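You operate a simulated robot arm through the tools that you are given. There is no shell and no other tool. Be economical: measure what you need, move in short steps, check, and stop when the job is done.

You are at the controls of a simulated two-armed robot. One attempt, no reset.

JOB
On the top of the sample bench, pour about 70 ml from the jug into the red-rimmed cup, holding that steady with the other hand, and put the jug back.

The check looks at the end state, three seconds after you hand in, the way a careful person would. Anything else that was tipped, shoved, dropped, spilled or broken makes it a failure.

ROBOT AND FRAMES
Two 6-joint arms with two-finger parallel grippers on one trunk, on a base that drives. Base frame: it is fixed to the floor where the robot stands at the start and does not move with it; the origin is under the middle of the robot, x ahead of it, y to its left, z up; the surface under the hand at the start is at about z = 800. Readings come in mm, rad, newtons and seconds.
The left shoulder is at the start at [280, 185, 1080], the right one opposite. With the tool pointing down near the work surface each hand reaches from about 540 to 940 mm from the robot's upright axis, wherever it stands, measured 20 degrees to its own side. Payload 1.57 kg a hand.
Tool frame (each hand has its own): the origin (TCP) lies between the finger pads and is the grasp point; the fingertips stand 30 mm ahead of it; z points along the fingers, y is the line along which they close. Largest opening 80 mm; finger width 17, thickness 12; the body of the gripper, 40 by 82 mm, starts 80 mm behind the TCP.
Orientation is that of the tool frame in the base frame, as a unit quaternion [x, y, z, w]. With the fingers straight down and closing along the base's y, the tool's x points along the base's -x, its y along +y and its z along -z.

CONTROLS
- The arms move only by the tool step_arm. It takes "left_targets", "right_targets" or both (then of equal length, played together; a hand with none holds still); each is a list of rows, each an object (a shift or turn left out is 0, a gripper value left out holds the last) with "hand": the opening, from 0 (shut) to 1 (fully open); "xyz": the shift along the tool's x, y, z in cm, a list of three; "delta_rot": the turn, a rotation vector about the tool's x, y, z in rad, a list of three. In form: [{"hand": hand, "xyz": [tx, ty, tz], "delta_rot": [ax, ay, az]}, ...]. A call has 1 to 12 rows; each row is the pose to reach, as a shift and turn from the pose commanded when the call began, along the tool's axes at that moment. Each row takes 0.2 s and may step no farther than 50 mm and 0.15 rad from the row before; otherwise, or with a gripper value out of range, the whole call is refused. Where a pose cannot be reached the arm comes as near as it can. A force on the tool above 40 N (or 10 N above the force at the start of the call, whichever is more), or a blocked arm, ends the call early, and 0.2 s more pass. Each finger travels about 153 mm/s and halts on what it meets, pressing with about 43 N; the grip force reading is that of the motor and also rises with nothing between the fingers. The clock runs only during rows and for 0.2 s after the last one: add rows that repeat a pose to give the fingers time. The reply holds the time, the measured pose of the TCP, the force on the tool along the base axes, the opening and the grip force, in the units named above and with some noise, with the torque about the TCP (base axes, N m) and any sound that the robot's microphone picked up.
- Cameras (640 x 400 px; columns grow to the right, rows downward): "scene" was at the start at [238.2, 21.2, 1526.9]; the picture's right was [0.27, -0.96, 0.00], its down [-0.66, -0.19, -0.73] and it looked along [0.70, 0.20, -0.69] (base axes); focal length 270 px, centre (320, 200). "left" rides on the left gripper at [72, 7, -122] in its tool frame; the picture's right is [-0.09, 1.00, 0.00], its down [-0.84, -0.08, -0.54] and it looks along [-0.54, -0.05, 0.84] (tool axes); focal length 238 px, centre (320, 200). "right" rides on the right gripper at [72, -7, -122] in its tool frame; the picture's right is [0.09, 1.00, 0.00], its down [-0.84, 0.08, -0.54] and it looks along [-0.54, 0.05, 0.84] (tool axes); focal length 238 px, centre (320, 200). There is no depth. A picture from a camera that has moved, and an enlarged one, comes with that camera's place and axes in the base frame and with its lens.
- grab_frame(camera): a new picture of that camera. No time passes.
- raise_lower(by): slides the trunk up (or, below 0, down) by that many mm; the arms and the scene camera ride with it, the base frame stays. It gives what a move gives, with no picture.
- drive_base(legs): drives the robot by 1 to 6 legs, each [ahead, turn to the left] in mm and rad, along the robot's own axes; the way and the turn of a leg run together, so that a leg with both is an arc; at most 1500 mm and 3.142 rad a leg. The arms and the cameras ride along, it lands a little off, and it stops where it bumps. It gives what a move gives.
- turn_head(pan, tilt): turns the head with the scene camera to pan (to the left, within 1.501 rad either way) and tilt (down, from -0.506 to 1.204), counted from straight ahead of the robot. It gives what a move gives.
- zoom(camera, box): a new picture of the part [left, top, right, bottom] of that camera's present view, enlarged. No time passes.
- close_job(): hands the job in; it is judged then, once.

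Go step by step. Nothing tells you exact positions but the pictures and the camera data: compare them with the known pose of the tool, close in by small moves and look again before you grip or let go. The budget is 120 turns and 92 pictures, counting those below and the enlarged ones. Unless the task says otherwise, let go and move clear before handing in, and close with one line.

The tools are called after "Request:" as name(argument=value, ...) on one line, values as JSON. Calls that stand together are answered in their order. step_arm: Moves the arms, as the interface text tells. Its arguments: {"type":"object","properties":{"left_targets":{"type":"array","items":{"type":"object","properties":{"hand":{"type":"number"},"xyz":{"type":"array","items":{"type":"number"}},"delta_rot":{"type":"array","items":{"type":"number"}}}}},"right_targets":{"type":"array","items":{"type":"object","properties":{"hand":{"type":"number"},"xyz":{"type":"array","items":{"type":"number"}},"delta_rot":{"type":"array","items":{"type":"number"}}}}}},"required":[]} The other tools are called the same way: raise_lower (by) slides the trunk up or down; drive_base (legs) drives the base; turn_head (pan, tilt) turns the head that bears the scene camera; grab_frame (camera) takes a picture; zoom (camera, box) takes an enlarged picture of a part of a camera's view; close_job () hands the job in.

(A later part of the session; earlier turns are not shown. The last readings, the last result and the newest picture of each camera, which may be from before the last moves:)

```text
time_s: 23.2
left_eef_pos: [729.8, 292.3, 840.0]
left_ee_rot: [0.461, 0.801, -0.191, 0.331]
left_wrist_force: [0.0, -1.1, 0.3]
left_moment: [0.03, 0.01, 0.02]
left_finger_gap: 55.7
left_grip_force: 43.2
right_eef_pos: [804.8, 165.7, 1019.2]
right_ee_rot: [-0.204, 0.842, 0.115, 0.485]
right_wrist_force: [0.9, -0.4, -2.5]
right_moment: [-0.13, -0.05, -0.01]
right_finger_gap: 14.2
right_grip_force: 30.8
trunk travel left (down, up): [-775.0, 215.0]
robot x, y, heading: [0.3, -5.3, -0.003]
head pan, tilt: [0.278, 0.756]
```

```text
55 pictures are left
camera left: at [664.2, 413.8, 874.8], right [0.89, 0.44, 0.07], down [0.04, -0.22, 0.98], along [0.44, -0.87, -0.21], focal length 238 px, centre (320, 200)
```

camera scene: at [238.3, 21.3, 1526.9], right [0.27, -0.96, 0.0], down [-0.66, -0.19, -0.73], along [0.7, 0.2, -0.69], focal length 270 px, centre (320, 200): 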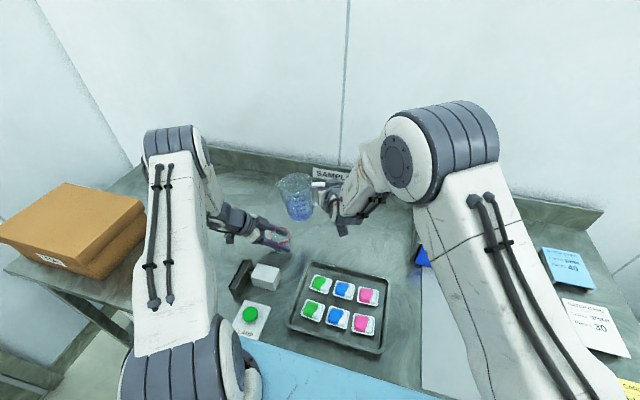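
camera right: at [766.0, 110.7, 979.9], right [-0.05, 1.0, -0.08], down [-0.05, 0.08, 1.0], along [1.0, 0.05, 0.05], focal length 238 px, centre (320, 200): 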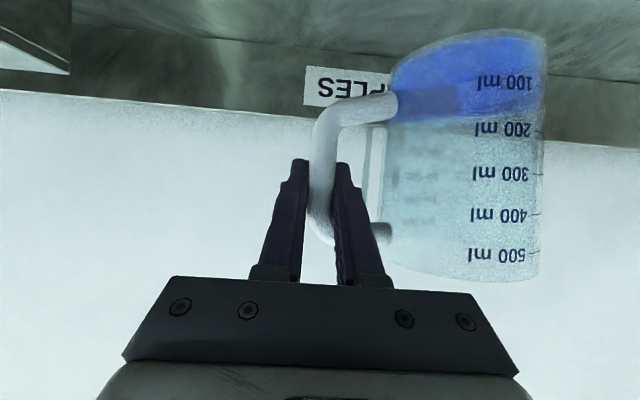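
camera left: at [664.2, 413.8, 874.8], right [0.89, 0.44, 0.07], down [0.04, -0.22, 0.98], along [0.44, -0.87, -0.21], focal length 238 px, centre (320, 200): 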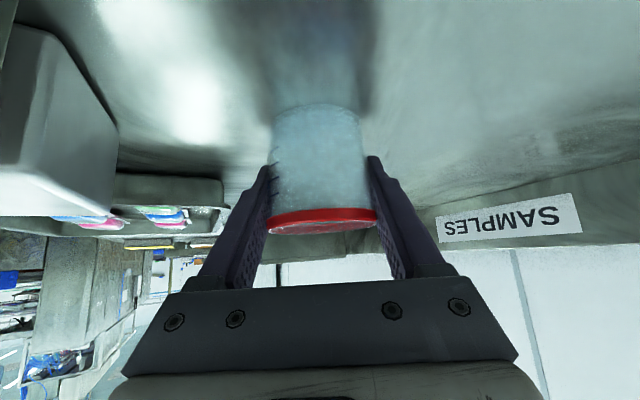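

Weight on the wrist ≈2.3 N, consistent. Now tilt the jug slowly 45° about the horizontal axis, still up high and short of pouring.

Request:
step_arm(right_targets=[{"hand": 0, "delta_rot": [0.0079, 0, -0.0136]}, {"delta_rot": [0.0275, 0, -0.0476]}, {"delta_rot": [0.0589, 0, -0.102]}, {"delta_rot": [0.0981, 0, -0.17]}, {"delta_rot": [0.1452, 0, -0.2515]}, {"delta_rot": [0.1963, 0, -0.34]}, {"delta_rot": [0.2473, 0, -0.4283]}, {"delta_rot": [0.2944, 0, -0.5099]}, {"delta_rot": [0.3336, 0, -0.5778]}, {"delta_rot": [0.365, 0, -0.6322]}, {"delta_rot": [0.3847, 0, -0.6662]}, {"delta_rot": [0.3925, 0, -0.6798]}])

Request:
grab_frame(camera="scene")

Request:
grab_frame(camera="left")

Request:
grab_frame(camera="right")

```text
time_s: 25.8
left_eef_pos: [727.3, 292.9, 839.9]
left_ee_rot: [0.462, 0.8, -0.191, 0.331]
left_wrist_force: [-0.2, -1.2, -0.6]
left_moment: [0.0, 0.0, 0.02]
left_finger_gap: 55.4
left_grip_force: 42.5
right_eef_pos: [800.6, 164.1, 1020.1]
right_ee_rot: [-0.38, 0.73, -0.209, 0.529]
right_wrist_force: [-0.1, 0.0, -1.8]
right_moment: [-0.07, 0.01, -0.02]
right_finger_gap: 14.0
right_grip_force: 30.7
trunk travel left (down, up): [-775.0, 215.0]
robot x, y, heading: [-0.4, 1.0, 0.003]
head pan, tilt: [0.278, 0.756]
```

```text
54 pictures are left
camera scene: at [238.3, 21.3, 1526.9], right [0.27, -0.96, 0.0], down [-0.66, -0.19, -0.73], along [0.7, 0.2, -0.69], focal length 270 px, centre (320, 200)
```

scene: 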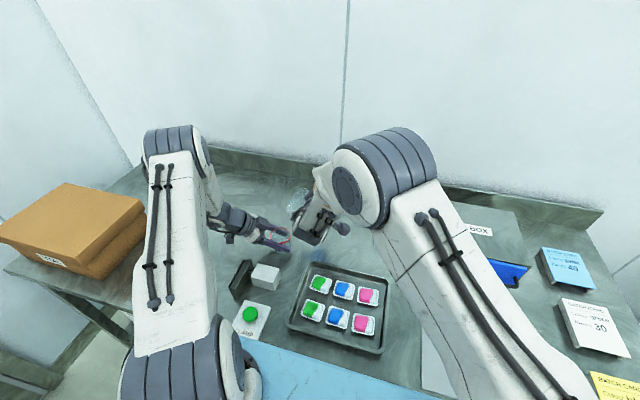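

```text
53 pictures are left
camera left: at [664.2, 413.8, 874.8], right [0.89, 0.44, 0.07], down [0.04, -0.22, 0.98], along [0.44, -0.87, -0.21], focal length 238 px, centre (320, 200)
```

left: 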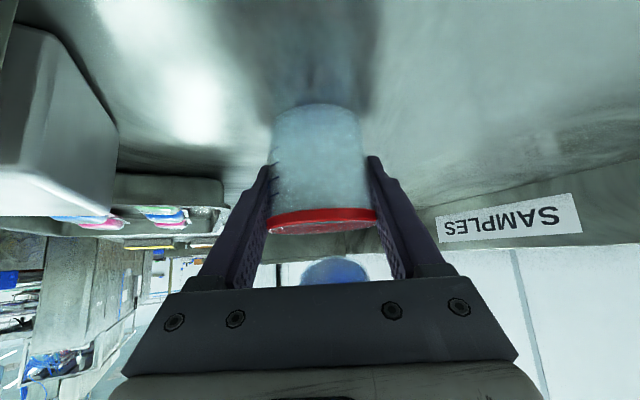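

```text
52 pictures are left
camera right: at [678.1, 93.2, 1024.3], right [-0.35, 0.55, -0.76], down [-0.4, 0.65, 0.65], along [0.85, 0.53, 0.0], focal length 238 px, centre (320, 200)
```

right: 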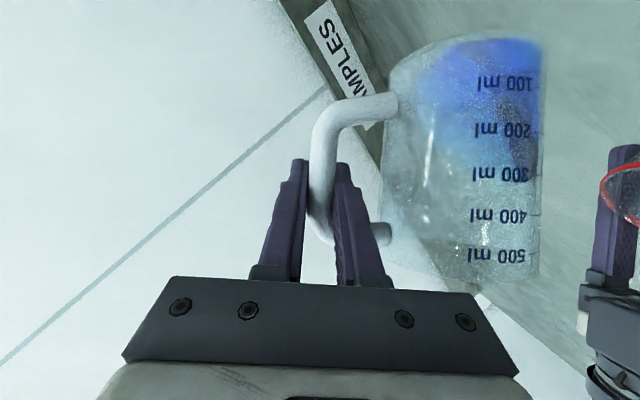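

Good geometry. Now approach: descend so the spout is over the near part of the cup while tilting to 55°.

Request:
step_arm(right_targets=[{"hand": 0, "xyz": [0.04, 0.18, 0.02], "delta_rot": [0.0035, 0, -0.006]}, {"xyz": [0.14, 0.62, 0.06], "delta_rot": [0.0122, 0, -0.0212]}, {"xyz": [0.31, 1.32, 0.14], "delta_rot": [0.0262, 0, -0.0453]}, {"xyz": [0.51, 2.2, 0.22], "delta_rot": [0.0437, 0, -0.0756]}, {"xyz": [0.71, 3.09, 0.32], "delta_rot": [0.0611, 0, -0.1058]}, {"xyz": [0.88, 3.79, 0.39], "delta_rot": [0.0751, 0, -0.13]}, {"xyz": [0.98, 4.23, 0.43], "delta_rot": [0.0838, 0, -0.145]}, {"xyz": [1.02, 4.41, 0.45], "delta_rot": [0.0873, 0, -0.1511]}, {"xyz": [1.02, 4.41, 0.45], "delta_rot": [0.0873, 0, -0.1511]}])

Request:
zoom(camera="scene", box=[230, 170, 350, 270])

Request:
grab_frame(camera="left")

Request:
grab_frame(camera="right")

```text
time_s: 27.8
left_eef_pos: [728.7, 292.1, 839.8]
left_ee_rot: [0.462, 0.8, -0.191, 0.331]
left_wrist_force: [-0.4, -0.7, 0.5]
left_moment: [0.0, 0.0, -0.01]
left_finger_gap: 55.4
left_grip_force: 43.0
right_eef_pos: [789.3, 185.3, 981.3]
right_ee_rot: [-0.41, 0.689, -0.281, 0.527]
right_wrist_force: [0.1, 0.5, -1.4]
right_moment: [-0.03, 0.01, -0.03]
right_finger_gap: 14.6
right_grip_force: 30.6
trunk travel left (down, up): [-775.0, 215.0]
robot x, y, heading: [-1.4, -1.7, 0.002]
head pan, tilt: [0.278, 0.756]
```

```text
4.00 times, centred on (290, 220) of scene
camera zoom: at [238.3, 21.4, 1526.9], right [0.27, -0.96, 0.0], down [-0.66, -0.19, -0.73], along [0.7, 0.2, -0.69], focal length 1081 px, centre (440, 120)
```

zoom: 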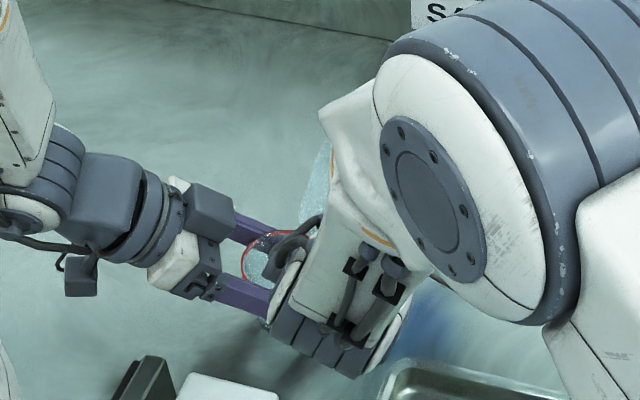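

```text
50 pictures are left
camera left: at [664.2, 413.8, 874.8], right [0.89, 0.44, 0.07], down [0.04, -0.22, 0.98], along [0.44, -0.87, -0.21], focal length 238 px, centre (320, 200)
```

left: 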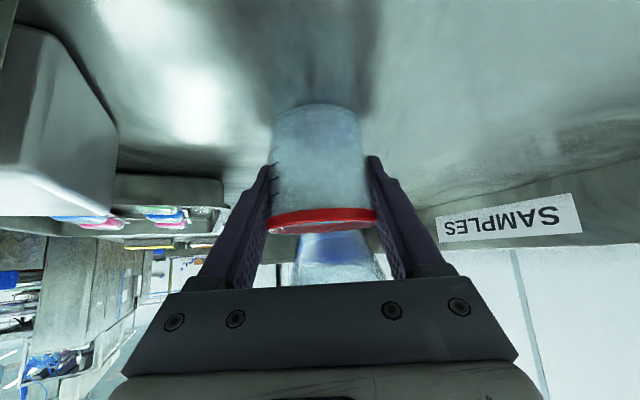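

```text
49 pictures are left
camera right: at [665.9, 115.1, 986.2], right [-0.28, 0.42, -0.86], down [-0.45, 0.74, 0.51], along [0.85, 0.53, -0.01], focal length 238 px, centre (320, 200)
```

right: 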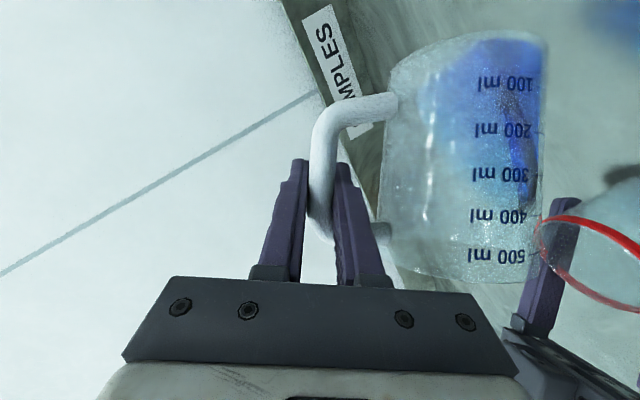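

Spout sits ≈40 mm above the rim and over the cup's interior. Tilting slowly to 65°, keeping the spout point fixed, then look for onset of flow.

Request:
step_arm(right_targets=[{"hand": 0, "xyz": [-0.12, -0.04, -0.07], "delta_rot": [0.0052, 0, -0.0091]}, {"xyz": [-0.41, -0.12, -0.24], "delta_rot": [0.0175, 0, -0.0302]}, {"xyz": [-0.78, -0.23, -0.45], "delta_rot": [0.0332, 0, -0.0574]}, {"xyz": [-1.16, -0.34, -0.67], "delta_rot": [0.0497, 0, -0.0861]}, {"xyz": [-1.53, -0.45, -0.89], "delta_rot": [0.0654, 0, -0.1133]}, {"xyz": [-1.84, -0.54, -1.06], "delta_rot": [0.0785, 0, -0.136]}, {"xyz": [-2.04, -0.595, -1.18], "delta_rot": [0.0873, 0, -0.1511]}, {"xyz": [-2.04, -0.595, -1.18], "delta_rot": [0.0873, 0, -0.1511]}])

Request:
grab_frame(camera="left")

Request:
grab_frame(camera="right")

```text
time_s: 29.6
left_eef_pos: [727.8, 291.5, 840.7]
left_ee_rot: [0.461, 0.8, -0.191, 0.332]
left_wrist_force: [0.5, -0.3, 0.0]
left_moment: [0.0, 0.02, -0.01]
left_finger_gap: 55.7
left_grip_force: 43.1
right_eef_pos: [781.1, 199.0, 1000.7]
right_ee_rot: [-0.437, 0.644, -0.35, 0.522]
right_wrist_force: [-0.8, 0.0, -3.1]
right_moment: [0.01, 0.04, -0.01]
right_finger_gap: 14.6
right_grip_force: 30.8
trunk travel left (down, up): [-775.0, 215.0]
robot x, y, heading: [0.8, -3.2, -0.002]
head pan, tilt: [0.278, 0.756]
```

```text
48 pictures are left
camera left: at [664.2, 413.8, 874.8], right [0.89, 0.44, 0.07], down [0.04, -0.22, 0.98], along [0.44, -0.87, -0.21], focal length 238 px, centre (320, 200)
```

left: 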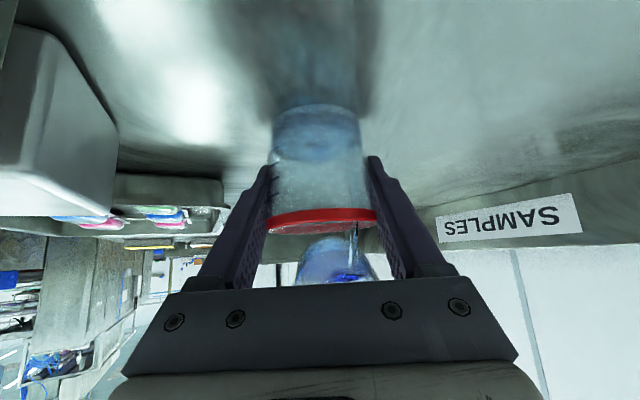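

```text
47 pictures are left
camera right: at [658.1, 129.2, 1005.2], right [-0.2, 0.29, -0.94], down [-0.48, 0.8, 0.35], along [0.85, 0.52, -0.03], focal length 238 px, centre (320, 200)
```

right: 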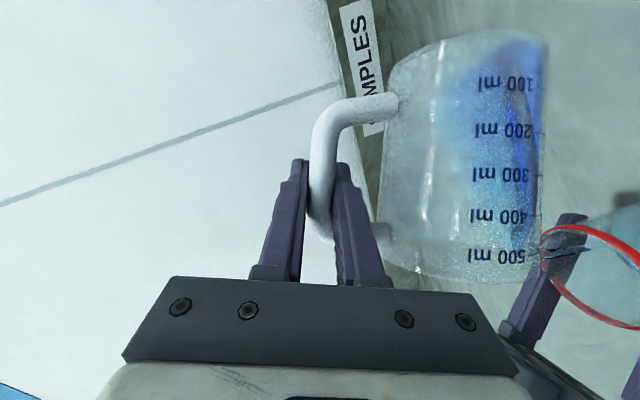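

Flow has just begun. Zooming to check where the stream lands.

Request:
zoom(camera="left", box=[240, 90, 400, 290])

Request:
zoom(camera="right", box=[480, 180, 640, 340])

```text
2.00 times, centred on (320, 190) of left
camera zoom: at [664.2, 413.8, 874.8], right [0.89, 0.44, 0.07], down [0.04, -0.22, 0.98], along [0.44, -0.87, -0.21], focal length 477 px, centre (320, 220)
```

zoom: 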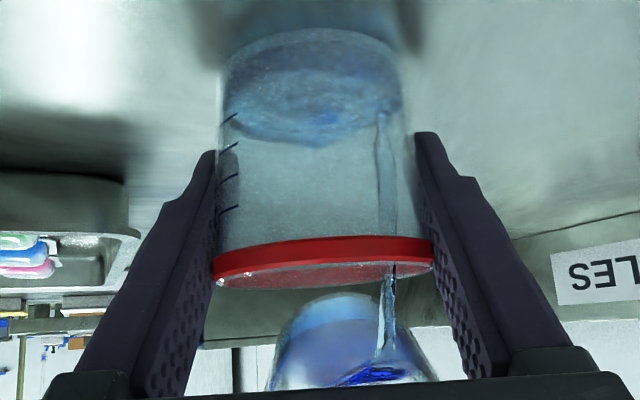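

```text
2.50 times, centred on (560, 260) of right
camera zoom: at [658.1, 129.2, 1005.2], right [-0.2, 0.29, -0.94], down [-0.48, 0.8, 0.35], along [0.85, 0.52, -0.03], focal length 596 px, centre (-280, 50)
```

zoom: 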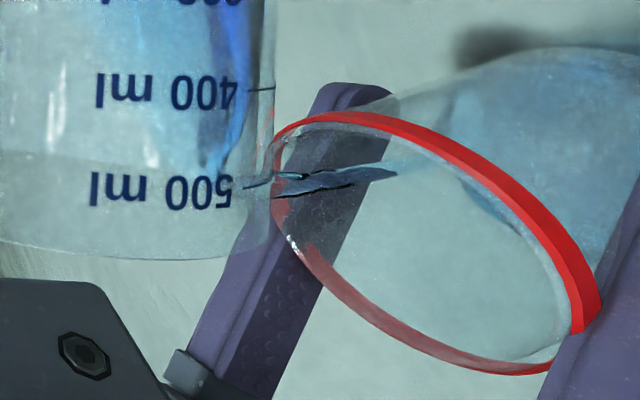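

The stream lands inside but too near the +x side, and ~35 ml seems to be in. I'll tilt back ~7° to stop the flow and shift the spout ~10 mm toward −x.

Request:
step_arm(right_targets=[{"hand": 0, "xyz": [0.15, 0, -0.25], "delta_rot": [-0.03, 0, 0.052]}, {"xyz": [0.35, 0, -0.6], "delta_rot": [-0.055, 0, 0.095]}, {"xyz": [0.52, 0, -0.91], "delta_rot": [-0.065, 0, 0.113]}, {"xyz": [0.52, 0, -0.91], "delta_rot": [-0.065, 0, 0.113]}, {"xyz": [0.52, 0, -0.91], "delta_rot": [-0.065, 0, 0.113]}])

Request:
zoom(camera="left", box=[240, 90, 400, 290])

Request:
grab_frame(camera="right")

```text
time_s: 30.8
left_eef_pos: [728.8, 291.7, 839.7]
left_ee_rot: [0.462, 0.8, -0.192, 0.332]
left_wrist_force: [0.3, 0.3, 0.5]
left_moment: [0.0, 0.02, 0.02]
left_finger_gap: 55.8
left_grip_force: 43.1
right_eef_pos: [771.4, 193.6, 998.6]
right_ee_rot: [-0.418, 0.678, -0.298, 0.526]
right_wrist_force: [-0.3, 0.3, -2.1]
right_moment: [-0.04, 0.01, 0.0]
right_finger_gap: 14.4
right_grip_force: 31.1
trunk travel left (down, up): [-775.0, 215.0]
robot x, y, heading: [-4.1, 2.0, 0.001]
head pan, tilt: [0.278, 0.756]
```

```text
2.00 times, centred on (320, 190) of left
camera zoom: at [664.2, 413.8, 874.8], right [0.89, 0.44, 0.07], down [0.04, -0.22, 0.98], along [0.44, -0.87, -0.21], focal length 477 px, centre (320, 220)
```

zoom: 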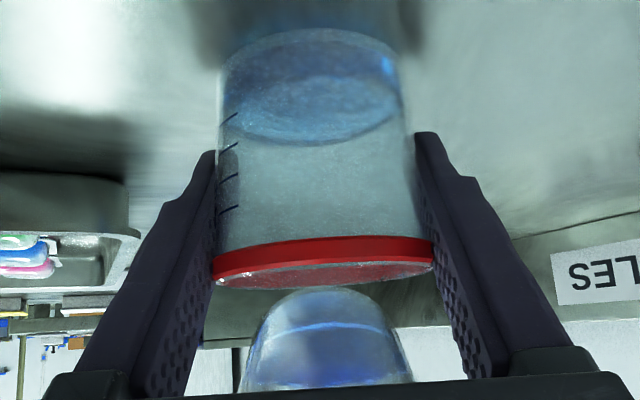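

```text
43 pictures are left
camera right: at [648.9, 123.9, 1003.7], right [-0.26, 0.39, -0.88], down [-0.46, 0.75, 0.47], along [0.85, 0.53, -0.02], focal length 238 px, centre (320, 200)
```

right: 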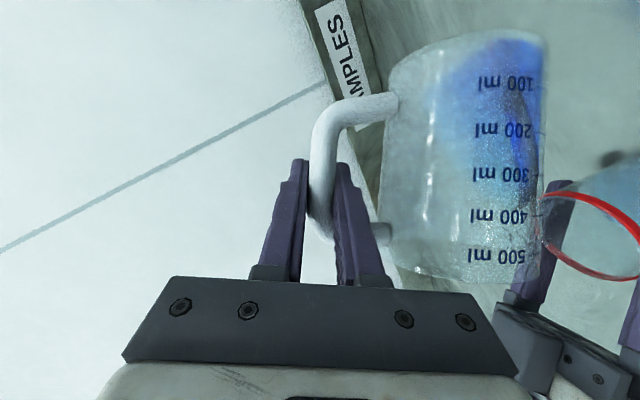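

Flow has stopped. I'll zoom in for a careful reading of the cup level against its marks.

Request:
zoom(camera="left", box=[280, 95, 360, 155])

```text
6.67 times, centred on (320, 125) of left
camera zoom: at [664.2, 413.8, 874.8], right [0.89, 0.44, 0.07], down [0.04, -0.22, 0.98], along [0.44, -0.87, -0.21], focal length 1589 px, centre (320, 700)
```

zoom: 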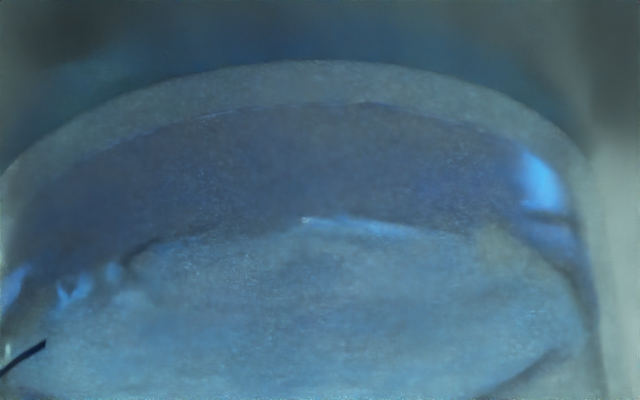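

About 32 ml is in (mark 40 at z≈817, surface at ≈814). Tilt forward again to ~66.5° with the spout re-centred, then look immediately.

Request:
step_arm(right_targets=[{"hand": 0, "xyz": [-0.12, 0, -0.14], "delta_rot": [0.008, 0, -0.014]}, {"xyz": [-0.36, 0, -0.42], "delta_rot": [0.024, 0, -0.042]}, {"xyz": [-0.66, 0.01, -0.76], "delta_rot": [0.044, 0, -0.076]}, {"xyz": [-0.96, 0.02, -1.1], "delta_rot": [0.063, 0, -0.109]}, {"xyz": [-1.15, 0.03, -1.32], "delta_rot": [0.076, 0, -0.1316]}, {"xyz": [-1.21, 0.03, -1.39], "delta_rot": [0.08, 0, -0.1386]}])

Request:
zoom(camera="left", box=[240, 90, 400, 290])

Request:
zoom(camera="right", box=[480, 180, 640, 340])

```text
time_s: 32.2
left_eef_pos: [728.5, 293.0, 841.3]
left_ee_rot: [0.463, 0.8, -0.192, 0.331]
left_wrist_force: [-0.2, 0.7, 0.5]
left_moment: [-0.02, -0.03, 0.0]
left_finger_gap: 56.3
left_grip_force: 43.2
right_eef_pos: [759.1, 205.6, 1009.6]
right_ee_rot: [-0.443, 0.635, -0.361, 0.52]
right_wrist_force: [-0.5, -0.3, -2.3]
right_moment: [-0.03, -0.02, 0.01]
right_finger_gap: 14.1
right_grip_force: 30.5
trunk travel left (down, up): [-775.0, 215.0]
robot x, y, heading: [1.0, -0.0, 0.001]
head pan, tilt: [0.278, 0.756]
```

```text
2.00 times, centred on (320, 190) of left
camera zoom: at [664.2, 413.8, 874.8], right [0.89, 0.44, 0.07], down [0.04, -0.22, 0.98], along [0.44, -0.87, -0.21], focal length 477 px, centre (320, 220)
```

zoom: 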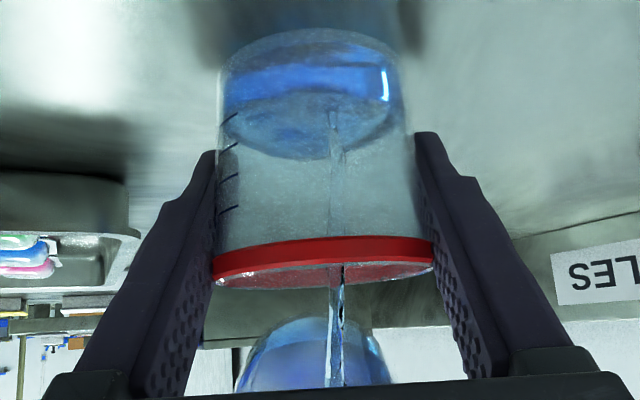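

```text
2.50 times, centred on (560, 260) of right
camera zoom: at [636.1, 136.2, 1014.7], right [-0.19, 0.26, -0.95], down [-0.49, 0.81, 0.32], along [0.85, 0.52, -0.03], focal length 596 px, centre (-280, 50)
```

zoom: 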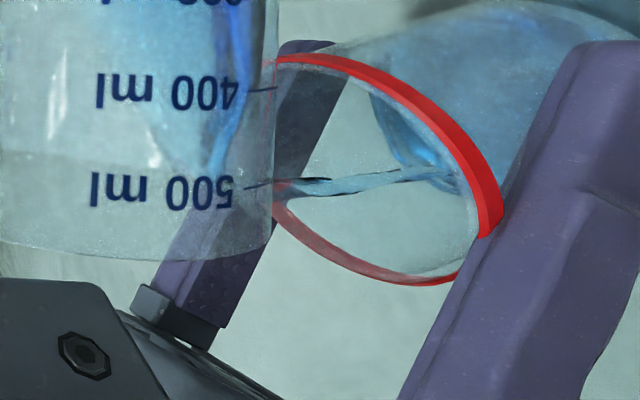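

Stream is centred; ~46 ml in. Hold one more row, then tilt back and measure.

Request:
step_arm(right_targets=[{"hand": 0}, {"delta_rot": [-0.03, 0, 0.052]}, {"delta_rot": [-0.055, 0, 0.095]}, {"delta_rot": [-0.06, 0, 0.104]}, {"delta_rot": [-0.06, 0, 0.104]}, {"delta_rot": [-0.06, 0, 0.104]}, {"delta_rot": [-0.06, 0, 0.104]}])

Request:
zoom(camera="left", box=[280, 95, 360, 185])

```text
time_s: 33.8
left_eef_pos: [728.3, 291.3, 839.2]
left_ee_rot: [0.462, 0.8, -0.191, 0.331]
left_wrist_force: [0.1, -0.3, 0.4]
left_moment: [0.03, 0.0, -0.04]
left_finger_gap: 56.1
left_grip_force: 43.1
right_eef_pos: [759.8, 205.7, 1009.4]
right_ee_rot: [-0.423, 0.668, -0.314, 0.525]
right_wrist_force: [0.6, 0.1, -1.8]
right_moment: [-0.02, -0.02, 0.01]
right_finger_gap: 14.2
right_grip_force: 30.8
trunk travel left (down, up): [-775.0, 215.0]
robot x, y, heading: [-1.0, 6.0, -0.002]
head pan, tilt: [0.278, 0.756]
```

```text
4.44 times, centred on (320, 140) of left
camera zoom: at [664.2, 413.8, 874.8], right [0.9, 0.44, 0.07], down [0.04, -0.22, 0.98], along [0.44, -0.87, -0.21], focal length 1059 px, centre (320, 467)
```

zoom: 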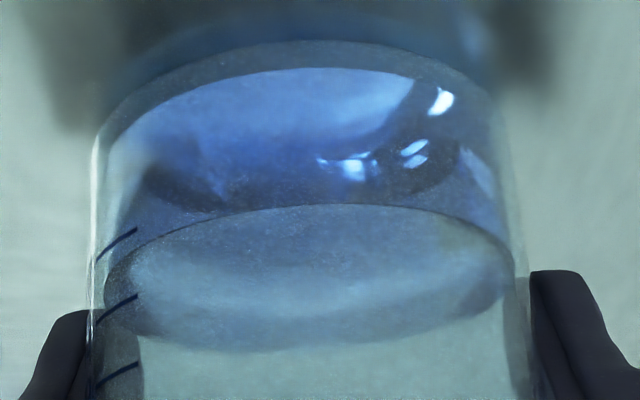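

~47 ml in, and the flow had nearly stopped at 66.5°, so it's quasi-static. Next tilt to ~68.5° slowly and check.

Request:
step_arm(right_targets=[{"hand": 0, "xyz": [-0.04, -0.01, -0.02], "delta_rot": [0.008, 0, -0.0138]}, {"xyz": [-0.12, -0.03, -0.07], "delta_rot": [0.024, 0, -0.0415]}, {"xyz": [-0.22, -0.05, -0.13], "delta_rot": [0.042, 0, -0.0727]}, {"xyz": [-0.32, -0.08, -0.19], "delta_rot": [0.06, 0, -0.1038]}, {"xyz": [-0.39, -0.1, -0.23], "delta_rot": [0.073, 0, -0.1263]}, {"xyz": [-0.41, -0.1, -0.24], "delta_rot": [0.0777, 0, -0.1345]}])

Request:
zoom(camera="left", box=[260, 90, 380, 240])

```text
time_s: 35.2
left_eef_pos: [728.1, 291.2, 839.6]
left_ee_rot: [0.461, 0.801, -0.19, 0.332]
left_wrist_force: [-0.3, 0.4, -0.6]
left_moment: [0.02, 0.01, 0.02]
left_finger_gap: 56.1
left_grip_force: 43.1
right_eef_pos: [758.2, 205.6, 1012.0]
right_ee_rot: [-0.446, 0.626, -0.375, 0.519]
right_wrist_force: [-0.3, 0.7, -1.2]
right_moment: [0.0, 0.02, -0.03]
right_finger_gap: 14.6
right_grip_force: 30.1
trunk travel left (down, up): [-775.0, 215.0]
robot x, y, heading: [0.4, 1.4, 0.004]
head pan, tilt: [0.278, 0.756]
```

```text
2.67 times, centred on (320, 165) of left
camera zoom: at [664.2, 413.8, 874.8], right [0.89, 0.44, 0.07], down [0.04, -0.22, 0.98], along [0.44, -0.87, -0.21], focal length 636 px, centre (320, 293)
```

zoom: 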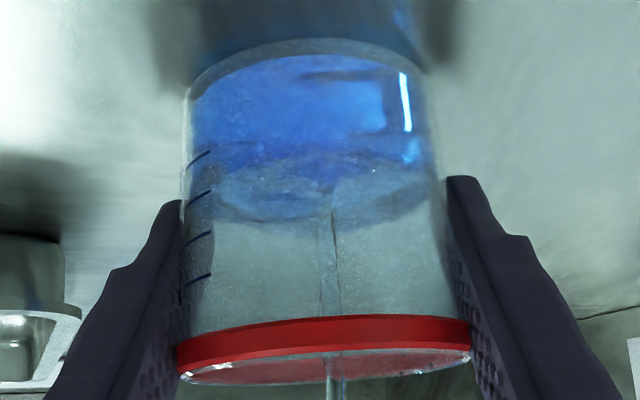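

~58 ml and still trickling. Hold one row, tilt back, and read again.

Request:
step_arm(right_targets=[{"hand": 0}, {"delta_rot": [-0.03, 0, 0.052]}, {"delta_rot": [-0.055, 0, 0.095]}, {"delta_rot": [-0.06, 0, 0.104]}, {"delta_rot": [-0.06, 0, 0.104]}, {"delta_rot": [-0.06, 0, 0.104]}, {"delta_rot": [-0.06, 0, 0.104]}, {"delta_rot": [-0.06, 0, 0.104]}])

Request:
zoom(camera="left", box=[280, 95, 360, 185])

```text
time_s: 37.0
left_eef_pos: [728.7, 291.3, 840.3]
left_ee_rot: [0.461, 0.8, -0.191, 0.332]
left_wrist_force: [-0.3, 0.4, -0.7]
left_moment: [0.0, 0.01, 0.02]
left_finger_gap: 56.2
left_grip_force: 42.9
right_eef_pos: [759.1, 206.9, 1012.0]
right_ee_rot: [-0.429, 0.659, -0.328, 0.524]
right_wrist_force: [0.1, 0.6, -2.2]
right_moment: [0.0, -0.04, 0.01]
right_finger_gap: 14.4
right_grip_force: 30.2
trunk travel left (down, up): [-775.0, 215.0]
robot x, y, heading: [-2.7, -0.0, 0.005]
head pan, tilt: [0.278, 0.756]
```

```text
4.44 times, centred on (320, 140) of left
camera zoom: at [664.2, 413.8, 874.8], right [0.89, 0.44, 0.07], down [0.04, -0.22, 0.98], along [0.44, -0.87, -0.21], focal length 1059 px, centre (320, 467)
```

zoom: 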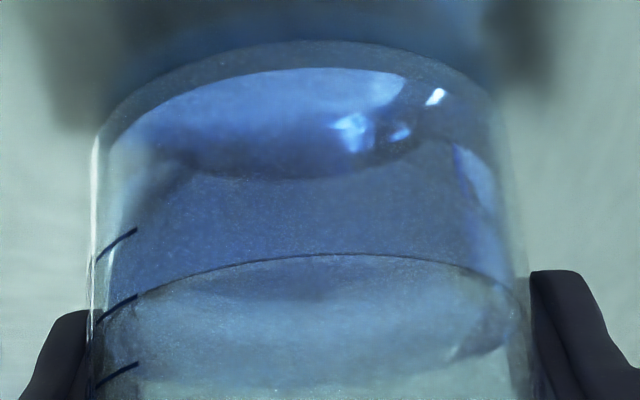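

~61 ml now. One final small pour to ~69.3° with the same dwell, ending tilted back.

Request:
step_arm(right_targets=[{"hand": 0, "xyz": [-0.03, 0, -0.02], "delta_rot": [0.008, 0, -0.0138]}, {"xyz": [-0.07, -0.01, -0.04], "delta_rot": [0.024, 0, -0.0415]}, {"xyz": [-0.12, -0.02, -0.07], "delta_rot": [0.042, 0, -0.0727]}, {"xyz": [-0.17, -0.03, -0.1], "delta_rot": [0.058, 0, -0.1]}, {"xyz": [-0.2, -0.04, -0.12], "delta_rot": [0.066, 0, -0.114]}, {"xyz": [-0.2, -0.04, -0.12], "delta_rot": [0.068, 0, -0.118]}, {"xyz": [-0.2, -0.04, -0.12], "delta_rot": [0.068, 0, -0.118]}])

Request:
zoom(camera="left", box=[260, 90, 380, 240])

```text
time_s: 38.6
left_eef_pos: [728.1, 291.4, 840.3]
left_ee_rot: [0.462, 0.8, -0.191, 0.331]
left_wrist_force: [0.6, 0.1, -0.3]
left_moment: [-0.01, -0.02, 0.04]
left_finger_gap: 56.4
left_grip_force: 42.6
right_eef_pos: [757.2, 209.3, 1014.2]
right_ee_rot: [-0.449, 0.621, -0.381, 0.518]
right_wrist_force: [-0.6, 0.1, -1.7]
right_moment: [0.0, 0.01, 0.0]
right_finger_gap: 14.2
right_grip_force: 30.8
trunk travel left (down, up): [-775.0, 215.0]
robot x, y, heading: [0.4, 1.4, 0.0]
head pan, tilt: [0.278, 0.756]
```

```text
2.67 times, centred on (320, 165) of left
camera zoom: at [664.2, 413.8, 874.8], right [0.89, 0.44, 0.07], down [0.04, -0.22, 0.98], along [0.44, -0.87, -0.21], focal length 636 px, centre (320, 293)
```

zoom: 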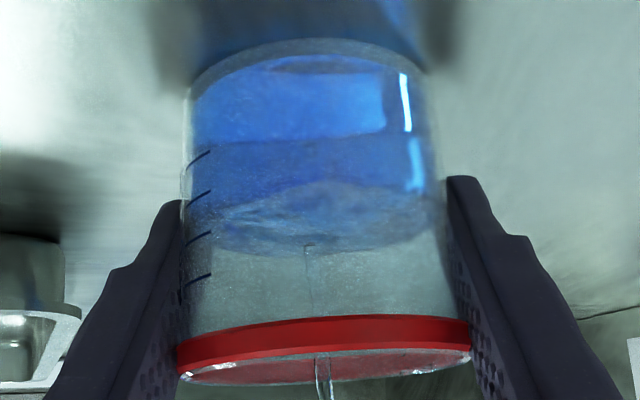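

Near 70 ml with only a thin thread left. Tilt back now and read.

Request:
step_arm(right_targets=[{"hand": 0, "delta_rot": [-0.035, 0, 0.06]}, {"delta_rot": [-0.065, 0, 0.113]}, {"delta_rot": [-0.09, 0, 0.156]}, {"delta_rot": [-0.11, 0, 0.19]}, {"delta_rot": [-0.12, 0, 0.208]}, {"delta_rot": [-0.12, 0, 0.208]}, {"delta_rot": [-0.12, 0, 0.208]}, {"delta_rot": [-0.12, 0, 0.208]}])

Request:
zoom(camera="left", box=[280, 95, 360, 185])

Request:
grab_frame(camera="right")

```text
time_s: 40.4
left_eef_pos: [728.9, 292.4, 839.7]
left_ee_rot: [0.462, 0.8, -0.192, 0.331]
left_wrist_force: [-0.3, 1.0, 0.5]
left_moment: [-0.04, 0.01, 0.03]
left_finger_gap: 56.2
left_grip_force: 43.4
right_eef_pos: [758.0, 209.3, 1013.2]
right_ee_rot: [-0.412, 0.686, -0.287, 0.527]
right_wrist_force: [0.2, 0.5, -2.0]
right_moment: [-0.02, -0.04, 0.03]
right_finger_gap: 14.2
right_grip_force: 30.0
trunk travel left (down, up): [-775.0, 215.0]
robot x, y, heading: [-0.4, -2.4, 0.001]
head pan, tilt: [0.278, 0.756]
```

```text
4.44 times, centred on (320, 140) of left
camera zoom: at [664.2, 413.8, 874.8], right [0.89, 0.44, 0.07], down [0.04, -0.22, 0.98], along [0.44, -0.87, -0.21], focal length 1059 px, centre (320, 467)
```

zoom: 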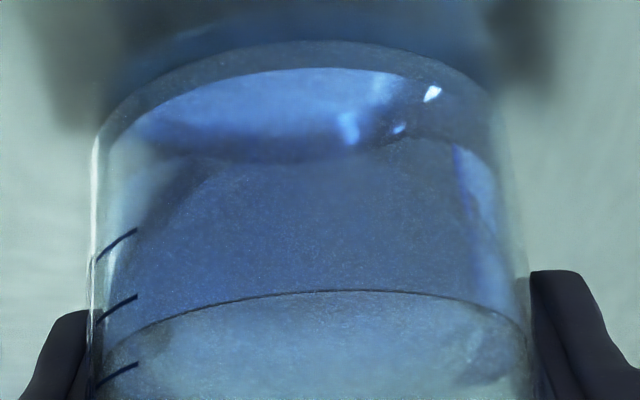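

```text
34 pictures are left
camera right: at [634.7, 139.2, 1018.3], right [-0.27, 0.41, -0.87], down [-0.45, 0.74, 0.49], along [0.85, 0.53, -0.02], focal length 238 px, centre (320, 200)
```

right: 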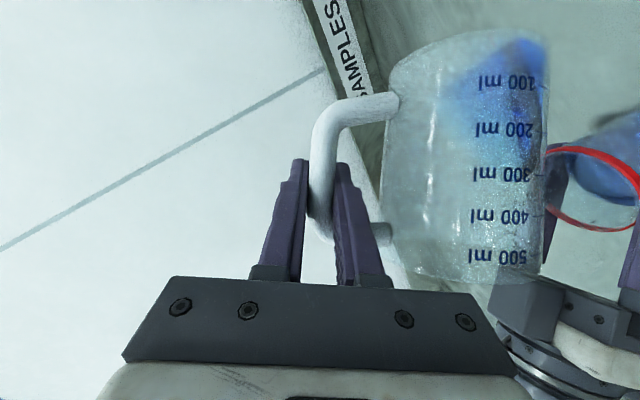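

Reads ≈70–71 ml. Now retreat the jug back and up gently, still tilted, away from the cup.

Request:
step_arm(right_targets=[{"hand": 0, "xyz": [0.05, -0.09, 0.07]}, {"xyz": [0.2, -0.38, 0.27]}, {"xyz": [0.48, -0.9, 0.64]}, {"xyz": [0.84, -1.56, 1.1]}, {"xyz": [1.27, -2.36, 1.68]}, {"xyz": [1.7, -3.16, 2.24]}, {"xyz": [2.05, -3.82, 2.71]}, {"xyz": [2.33, -4.34, 3.08]}, {"xyz": [2.48, -4.63, 3.28]}, {"xyz": [2.53, -4.72, 3.35]}])

Request:
grab_frame(camera="scene")

```text
time_s: 42.6
left_eef_pos: [727.8, 292.7, 841.9]
left_ee_rot: [0.462, 0.8, -0.192, 0.332]
left_wrist_force: [0.1, -0.5, -0.5]
left_moment: [0.04, 0.0, -0.02]
left_finger_gap: 56.4
left_grip_force: 42.8
right_eef_pos: [799.7, 164.2, 1031.1]
right_ee_rot: [-0.412, 0.686, -0.286, 0.527]
right_wrist_force: [-0.1, -0.1, -1.2]
right_moment: [0.0, 0.0, 0.01]
right_finger_gap: 14.2
right_grip_force: 30.5
trunk travel left (down, up): [-775.0, 215.0]
robot x, y, heading: [-0.4, 3.2, -0.001]
head pan, tilt: [0.278, 0.756]
```

```text
33 pictures are left
camera scene: at [238.3, 21.3, 1526.9], right [0.27, -0.96, 0.0], down [-0.66, -0.19, -0.73], along [0.7, 0.2, -0.69], focal length 270 px, centre (320, 200)
```

scene: 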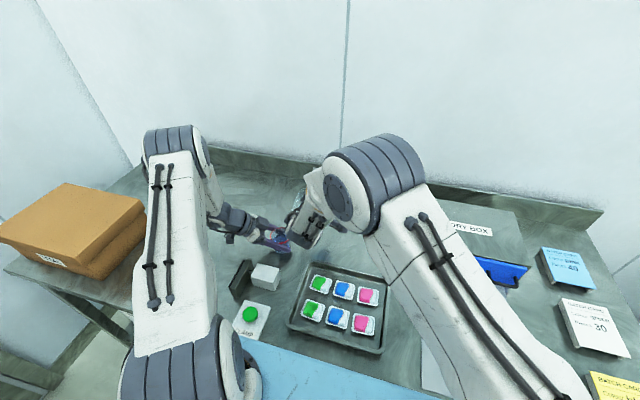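

Now un-tilt fully (0.975 rad), smoothly.

Request:
step_arm(right_targets=[{"hand": 0, "delta_rot": [-0.0098, 0, 0.0169]}, {"delta_rot": [-0.0341, 0, 0.0591]}, {"delta_rot": [-0.0731, 0, 0.1267]}, {"delta_rot": [-0.1219, 0, 0.2111]}, {"delta_rot": [-0.1804, 0, 0.3124]}, {"delta_rot": [-0.2438, 0, 0.4222]}, {"delta_rot": [-0.3072, 0, 0.532]}, {"delta_rot": [-0.3657, 0, 0.6333]}, {"delta_rot": [-0.4145, 0, 0.7177]}, {"delta_rot": [-0.4535, 0, 0.7853]}, {"delta_rot": [-0.4778, 0, 0.8275]}, {"delta_rot": [-0.4876, 0, 0.8444]}])

Request:
grab_frame(camera="right")

```text
time_s: 45.2
left_eef_pos: [727.9, 291.7, 840.3]
left_ee_rot: [0.462, 0.8, -0.191, 0.331]
left_wrist_force: [-0.1, -0.7, 0.8]
left_moment: [0.0, 0.03, 0.01]
left_finger_gap: 56.2
left_grip_force: 43.0
right_eef_pos: [797.8, 166.9, 1031.7]
right_ee_rot: [-0.207, 0.841, 0.117, 0.485]
right_wrist_force: [-1.0, -0.2, -1.6]
right_moment: [-0.11, -0.06, 0.01]
right_finger_gap: 14.2
right_grip_force: 30.4
trunk travel left (down, up): [-775.0, 215.0]
robot x, y, heading: [1.9, 2.1, 0.002]
head pan, tilt: [0.278, 0.756]
```

```text
32 pictures are left
camera right: at [676.1, 95.5, 1030.1], right [-0.5, 0.86, -0.08], down [-0.08, 0.05, 1.0], along [0.86, 0.51, 0.04], focal length 238 px, centre (320, 200)
```

right: 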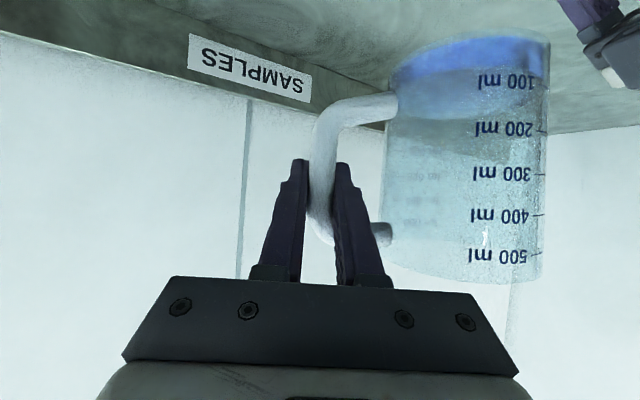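

Level in the jug is calm. Yaw back and travel to above the original spot.

Request:
step_arm(right_targets=[{"hand": 0, "xyz": [0.01, -0.19, 0.18], "delta_rot": [0.0085, 0, 0.0049]}, {"xyz": [0.05, -0.68, 0.62], "delta_rot": [0.0296, 0, 0.0171]}, {"xyz": [0.1, -1.45, 1.33], "delta_rot": [0.0635, 0, 0.0367]}, {"xyz": [0.17, -2.42, 2.22], "delta_rot": [0.1059, 0, 0.0611]}, {"xyz": [0.24, -3.58, 3.28], "delta_rot": [0.1567, 0, 0.0905]}, {"xyz": [0.33, -4.84, 4.43], "delta_rot": [0.2118, 0, 0.1223]}, {"xyz": [0.42, -6.09, 5.58], "delta_rot": [0.2668, 0, 0.154]}, {"xyz": [0.5, -7.25, 6.65], "delta_rot": [0.3176, 0, 0.1834]}, {"xyz": [0.56, -8.22, 7.53], "delta_rot": [0.36, 0, 0.2078]}, {"xyz": [0.61, -8.99, 8.24], "delta_rot": [0.3939, 0, 0.2274]}, {"xyz": [0.65, -9.48, 8.68], "delta_rot": [0.415, 0, 0.2396]}, {"xyz": [0.66, -9.67, 8.86], "delta_rot": [0.4235, 0, 0.2445]}])

Request:
grab_frame(camera="right")

```text
time_s: 47.8
left_eef_pos: [728.5, 292.2, 840.5]
left_ee_rot: [0.462, 0.8, -0.192, 0.332]
left_wrist_force: [0.3, 0.2, -0.2]
left_moment: [0.01, -0.02, -0.02]
left_finger_gap: 56.3
left_grip_force: 42.7
right_eef_pos: [909.4, 113.8, 980.2]
right_ee_rot: [0.001, 0.866, 0.0, 0.5]
right_wrist_force: [-0.4, 0.1, -1.1]
right_moment: [-0.12, 0.0, -0.02]
right_finger_gap: 14.3
right_grip_force: 30.9
trunk travel left (down, up): [-775.0, 215.0]
robot x, y, heading: [1.5, -0.0, -0.002]
head pan, tilt: [0.278, 0.756]
```

```text
31 pictures are left
camera right: at [767.0, 108.4, 979.2], right [-0.05, 1.0, -0.08], down [-0.05, 0.08, 1.0], along [1.0, 0.05, 0.05], focal length 238 px, centre (320, 200)
```

right: 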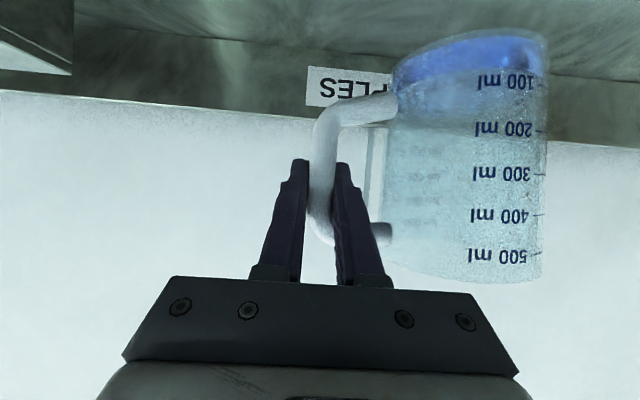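

Lower toward the bench, stopping about 10 mm above contact.

Request:
step_arm(right_targets=[{"hand": 0, "xyz": [0.17, 0.02, 0.1]}, {"xyz": [0.61, 0.05, 0.35]}, {"xyz": [1.3, 0.1, 0.75]}, {"xyz": [2.17, 0.15, 1.25]}, {"xyz": [3.12, 0.18, 1.8]}, {"xyz": [4.16, 0.18, 2.4]}, {"xyz": [5.2, 0.18, 3.0]}, {"xyz": [6.15, 0.18, 3.55]}, {"xyz": [7.01, 0.18, 4.05]}, {"xyz": [7.71, 0.18, 4.45]}, {"xyz": [8.14, 0.18, 4.7]}, {"xyz": [8.31, 0.18, 4.8]}])

Request:
zoom(camera="right", box=[270, 0, 590, 300])

Request:
zoom(camera="scene", box=[240, 150, 400, 250])

```text
time_s: 50.4
left_eef_pos: [728.4, 291.5, 839.4]
left_ee_rot: [0.462, 0.8, -0.191, 0.331]
left_wrist_force: [0.1, -0.4, -0.1]
left_moment: [0.0, 0.03, 0.02]
left_finger_gap: 56.3
left_grip_force: 42.7
right_eef_pos: [909.5, 115.2, 884.7]
right_ee_rot: [0.001, 0.866, -0.001, 0.5]
right_wrist_force: [0.5, 0.0, -0.4]
right_moment: [-0.11, 0.01, -0.01]
right_finger_gap: 14.6
right_grip_force: 30.4
trunk travel left (down, up): [-775.0, 215.0]
robot x, y, heading: [0.3, -4.8, 0.001]
head pan, tilt: [0.278, 0.756]
```

```text
1.33 times, centred on (430, 150) of right
camera zoom: at [767.7, 110.3, 884.0], right [-0.05, 1.0, -0.08], down [-0.05, 0.08, 1.0], along [1.0, 0.05, 0.05], focal length 318 px, centre (173, 267)
```

zoom: 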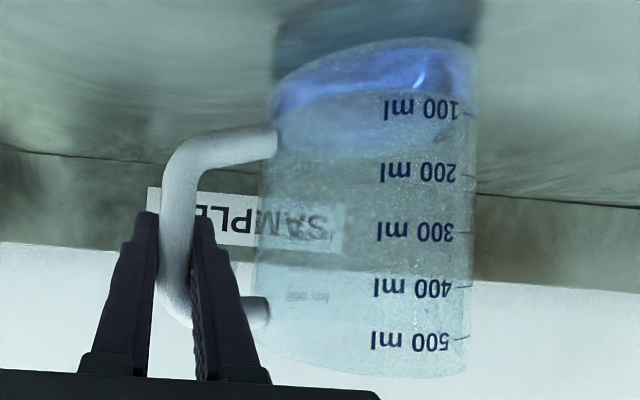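

```text
4.00 times, centred on (320, 200) of scene
camera zoom: at [238.3, 21.3, 1526.9], right [0.27, -0.96, 0.0], down [-0.66, -0.19, -0.73], along [0.7, 0.2, -0.69], focal length 1081 px, centre (320, 200)
```

zoom: 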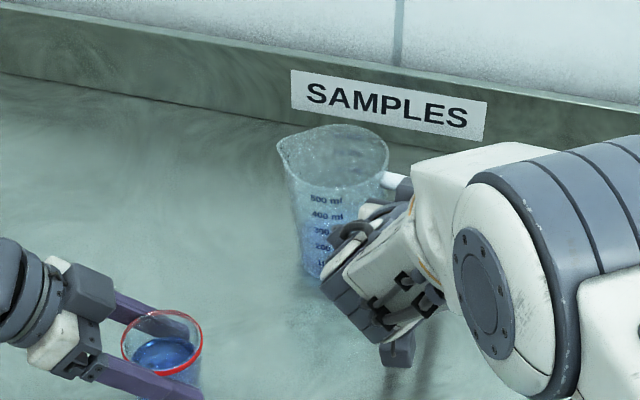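

Request:
step_arm(right_targets=[{"hand": 0, "xyz": [0.13, 0, 0.075]}, {"xyz": [0.26, 0, 0.15]}, {"xyz": [0.39, 0, 0.225]}, {"xyz": [0.52, 0, 0.3]}, {"xyz": [0.61, 0, 0.35]}, {"xyz": [0.69, 0, 0.4]}, {"xyz": [0.69, 0, 0.4]}])

Request:
zoom(camera="right", box=[270, 0, 590, 300])

```text
time_s: 52.0
left_eef_pos: [726.9, 292.0, 841.2]
left_ee_rot: [0.462, 0.8, -0.19, 0.332]
left_wrist_force: [-0.2, -0.7, 0.0]
left_moment: [0.01, -0.01, 0.0]
left_finger_gap: 56.2
left_grip_force: 43.7
right_eef_pos: [909.6, 114.5, 878.6]
right_ee_rot: [0.001, 0.866, 0.0, 0.501]
right_wrist_force: [0.6, -3.4, 9.9]
right_moment: [0.7, -0.34, -0.13]
right_finger_gap: 14.7
right_grip_force: 31.0
trunk travel left (down, up): [-775.0, 215.0]
robot x, y, heading: [0.3, 1.8, 0.004]
head pan, tilt: [0.278, 0.756]
```

```text
1.33 times, centred on (430, 150) of right
camera zoom: at [767.4, 110.5, 876.4], right [-0.04, 1.0, -0.08], down [-0.05, 0.08, 1.0], along [1.0, 0.05, 0.05], focal length 318 px, centre (173, 267)
```

zoom: 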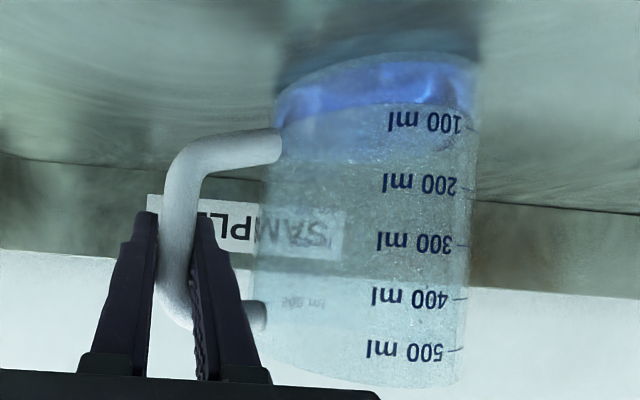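

Bottom touched (≈10 N). Lower 2 mm more, then ease the fingers open.

Request:
step_arm(right_targets=[{"hand": 0, "xyz": [0.09, 0, 0.05]}, {"hand": 0, "xyz": [0.17, 0, 0.1]}, {"hand": 0.15, "xyz": [0.17, 0, 0.1]}, {"hand": 0.18, "xyz": [0.17, 0, 0.1]}, {"hand": 0.2, "xyz": [0.17, 0, 0.1]}, {"hand": 0.24, "xyz": [0.17, 0, 0.1]}, {"hand": 0.3, "xyz": [0.17, 0, 0.1]}, {"hand": 0.38, "xyz": [0.17, 0, 0.1]}, {"hand": 0.4, "xyz": [0.17, 0, 0.1]}, {"hand": 0.4, "xyz": [0.17, 0, 0.1]}])

Request:
zoom(camera="right", box=[240, 40, 480, 220])

Request:
zoom(camera="scene", box=[240, 150, 400, 250])

```text
time_s: 54.2
left_eef_pos: [728.9, 291.1, 840.2]
left_ee_rot: [0.461, 0.8, -0.19, 0.332]
left_wrist_force: [0.5, -0.9, 0.3]
left_moment: [0.02, 0.04, -0.02]
left_finger_gap: 56.2
left_grip_force: 43.0
right_eef_pos: [910.5, 115.9, 875.6]
right_ee_rot: [0.0, 0.866, 0.0, 0.5]
right_wrist_force: [0.2, -0.4, -0.2]
right_moment: [0.01, 0.0, -0.01]
right_finger_gap: 31.8
right_grip_force: 0.1
trunk travel left (down, up): [-775.0, 215.0]
robot x, y, heading: [-0.2, 1.3, -0.002]
head pan, tilt: [0.278, 0.756]
```

```text
2.22 times, centred on (360, 130) of right
camera zoom: at [767.4, 110.3, 874.0], right [-0.05, 1.0, -0.08], down [-0.05, 0.08, 1.0], along [1.0, 0.05, 0.05], focal length 530 px, centre (231, 356)
```

zoom: 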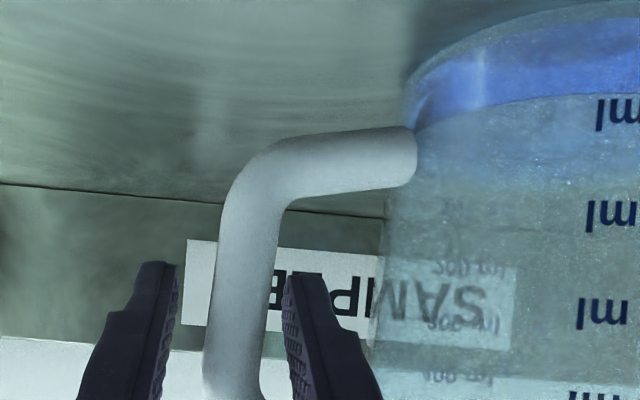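

```text
4.00 times, centred on (320, 200) of scene
camera zoom: at [238.3, 21.3, 1526.9], right [0.27, -0.96, 0.0], down [-0.66, -0.19, -0.73], along [0.7, 0.2, -0.69], focal length 1081 px, centre (320, 200)
```

zoom: 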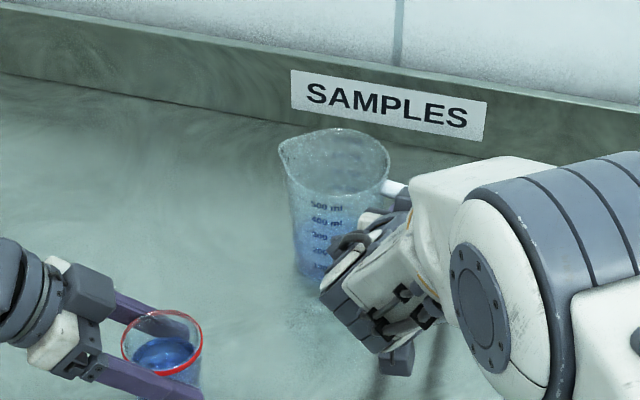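

The jug stands back on its original spot, released. Retract the right hand straight back along the fingers.

Request:
step_arm(right_targets=[{"hand": 0.4, "xyz": [0, 0, -1]}, {"xyz": [0, 0, -2.5]}, {"xyz": [0, 0, -4.5]}, {"xyz": [0, 0, -6.5]}, {"xyz": [0, 0, -9]}, {"xyz": [-2, -2, -12]}, {"xyz": [-5, -4, -14]}, {"xyz": [-8, -6, -15]}])

Request:
zoom(camera="scene", box=[220, 150, 400, 270])

```text
time_s: 56.0
left_eef_pos: [727.8, 292.6, 840.1]
left_ee_rot: [0.461, 0.801, -0.191, 0.331]
left_wrist_force: [0.9, 0.4, 0.7]
left_moment: [-0.03, -0.01, -0.02]
left_finger_gap: 56.1
left_grip_force: 42.8
right_eef_pos: [818.7, 52.0, 1017.5]
right_ee_rot: [0.0, 0.866, 0.0, 0.499]
right_wrist_force: [0.7, 0.4, 0.2]
right_moment: [0.01, 0.01, 0.02]
right_finger_gap: 32.1
right_grip_force: 0.0
trunk travel left (down, up): [-775.0, 215.0]
robot x, y, heading: [0.7, -2.4, 0.003]
head pan, tilt: [0.278, 0.756]
```

```text
3.33 times, centred on (310, 210) of scene
camera zoom: at [238.2, 21.4, 1526.9], right [0.27, -0.96, 0.0], down [-0.66, -0.19, -0.73], along [0.7, 0.2, -0.69], focal length 901 px, centre (353, 167)
```

zoom: 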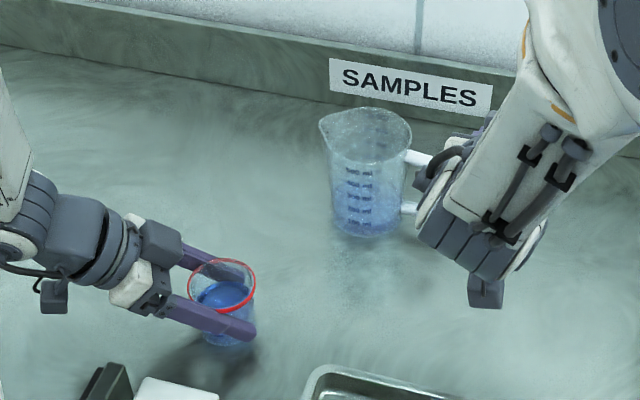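

Jug is clear. Now ease the left fingers open and check the cup before retreating.

Request:
step_arm(left_targets=[{"hand": 0.71}, {"hand": 0.73}, {"hand": 0.76}, {"hand": 0.82}, {"hand": 0.9}, {"hand": 1}, {"hand": 1}])

Request:
grab_frame(camera="left")

```text
time_s: 57.6
left_eef_pos: [729.0, 291.7, 840.3]
left_ee_rot: [0.462, 0.8, -0.191, 0.332]
left_wrist_force: [0.3, -0.1, -0.5]
left_moment: [0.01, 0.0, 0.0]
left_finger_gap: 80.0
left_grip_force: 0.1
right_eef_pos: [819.4, 51.8, 1016.9]
right_ee_rot: [0.001, 0.866, -0.001, 0.5]
right_wrist_force: [0.5, 0.0, -0.2]
right_moment: [0.02, 0.01, 0.0]
right_finger_gap: 32.1
right_grip_force: 0.2
trunk travel left (down, up): [-775.0, 215.0]
robot x, y, heading: [2.5, 4.7, 0.003]
head pan, tilt: [0.278, 0.756]
```

```text
24 pictures are left
camera left: at [664.1, 413.7, 874.9], right [0.89, 0.44, 0.07], down [0.04, -0.22, 0.98], along [0.44, -0.87, -0.21], focal length 238 px, centre (320, 200)
```

left: 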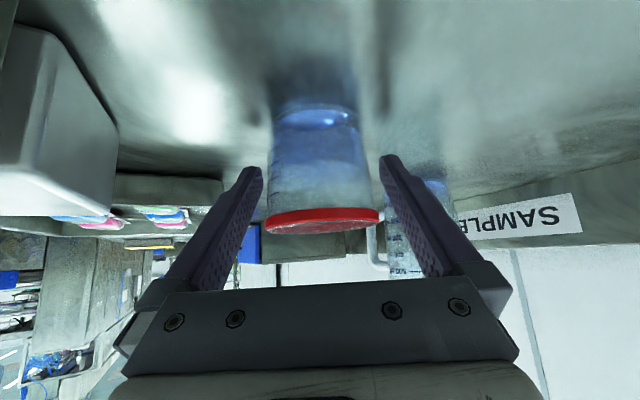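

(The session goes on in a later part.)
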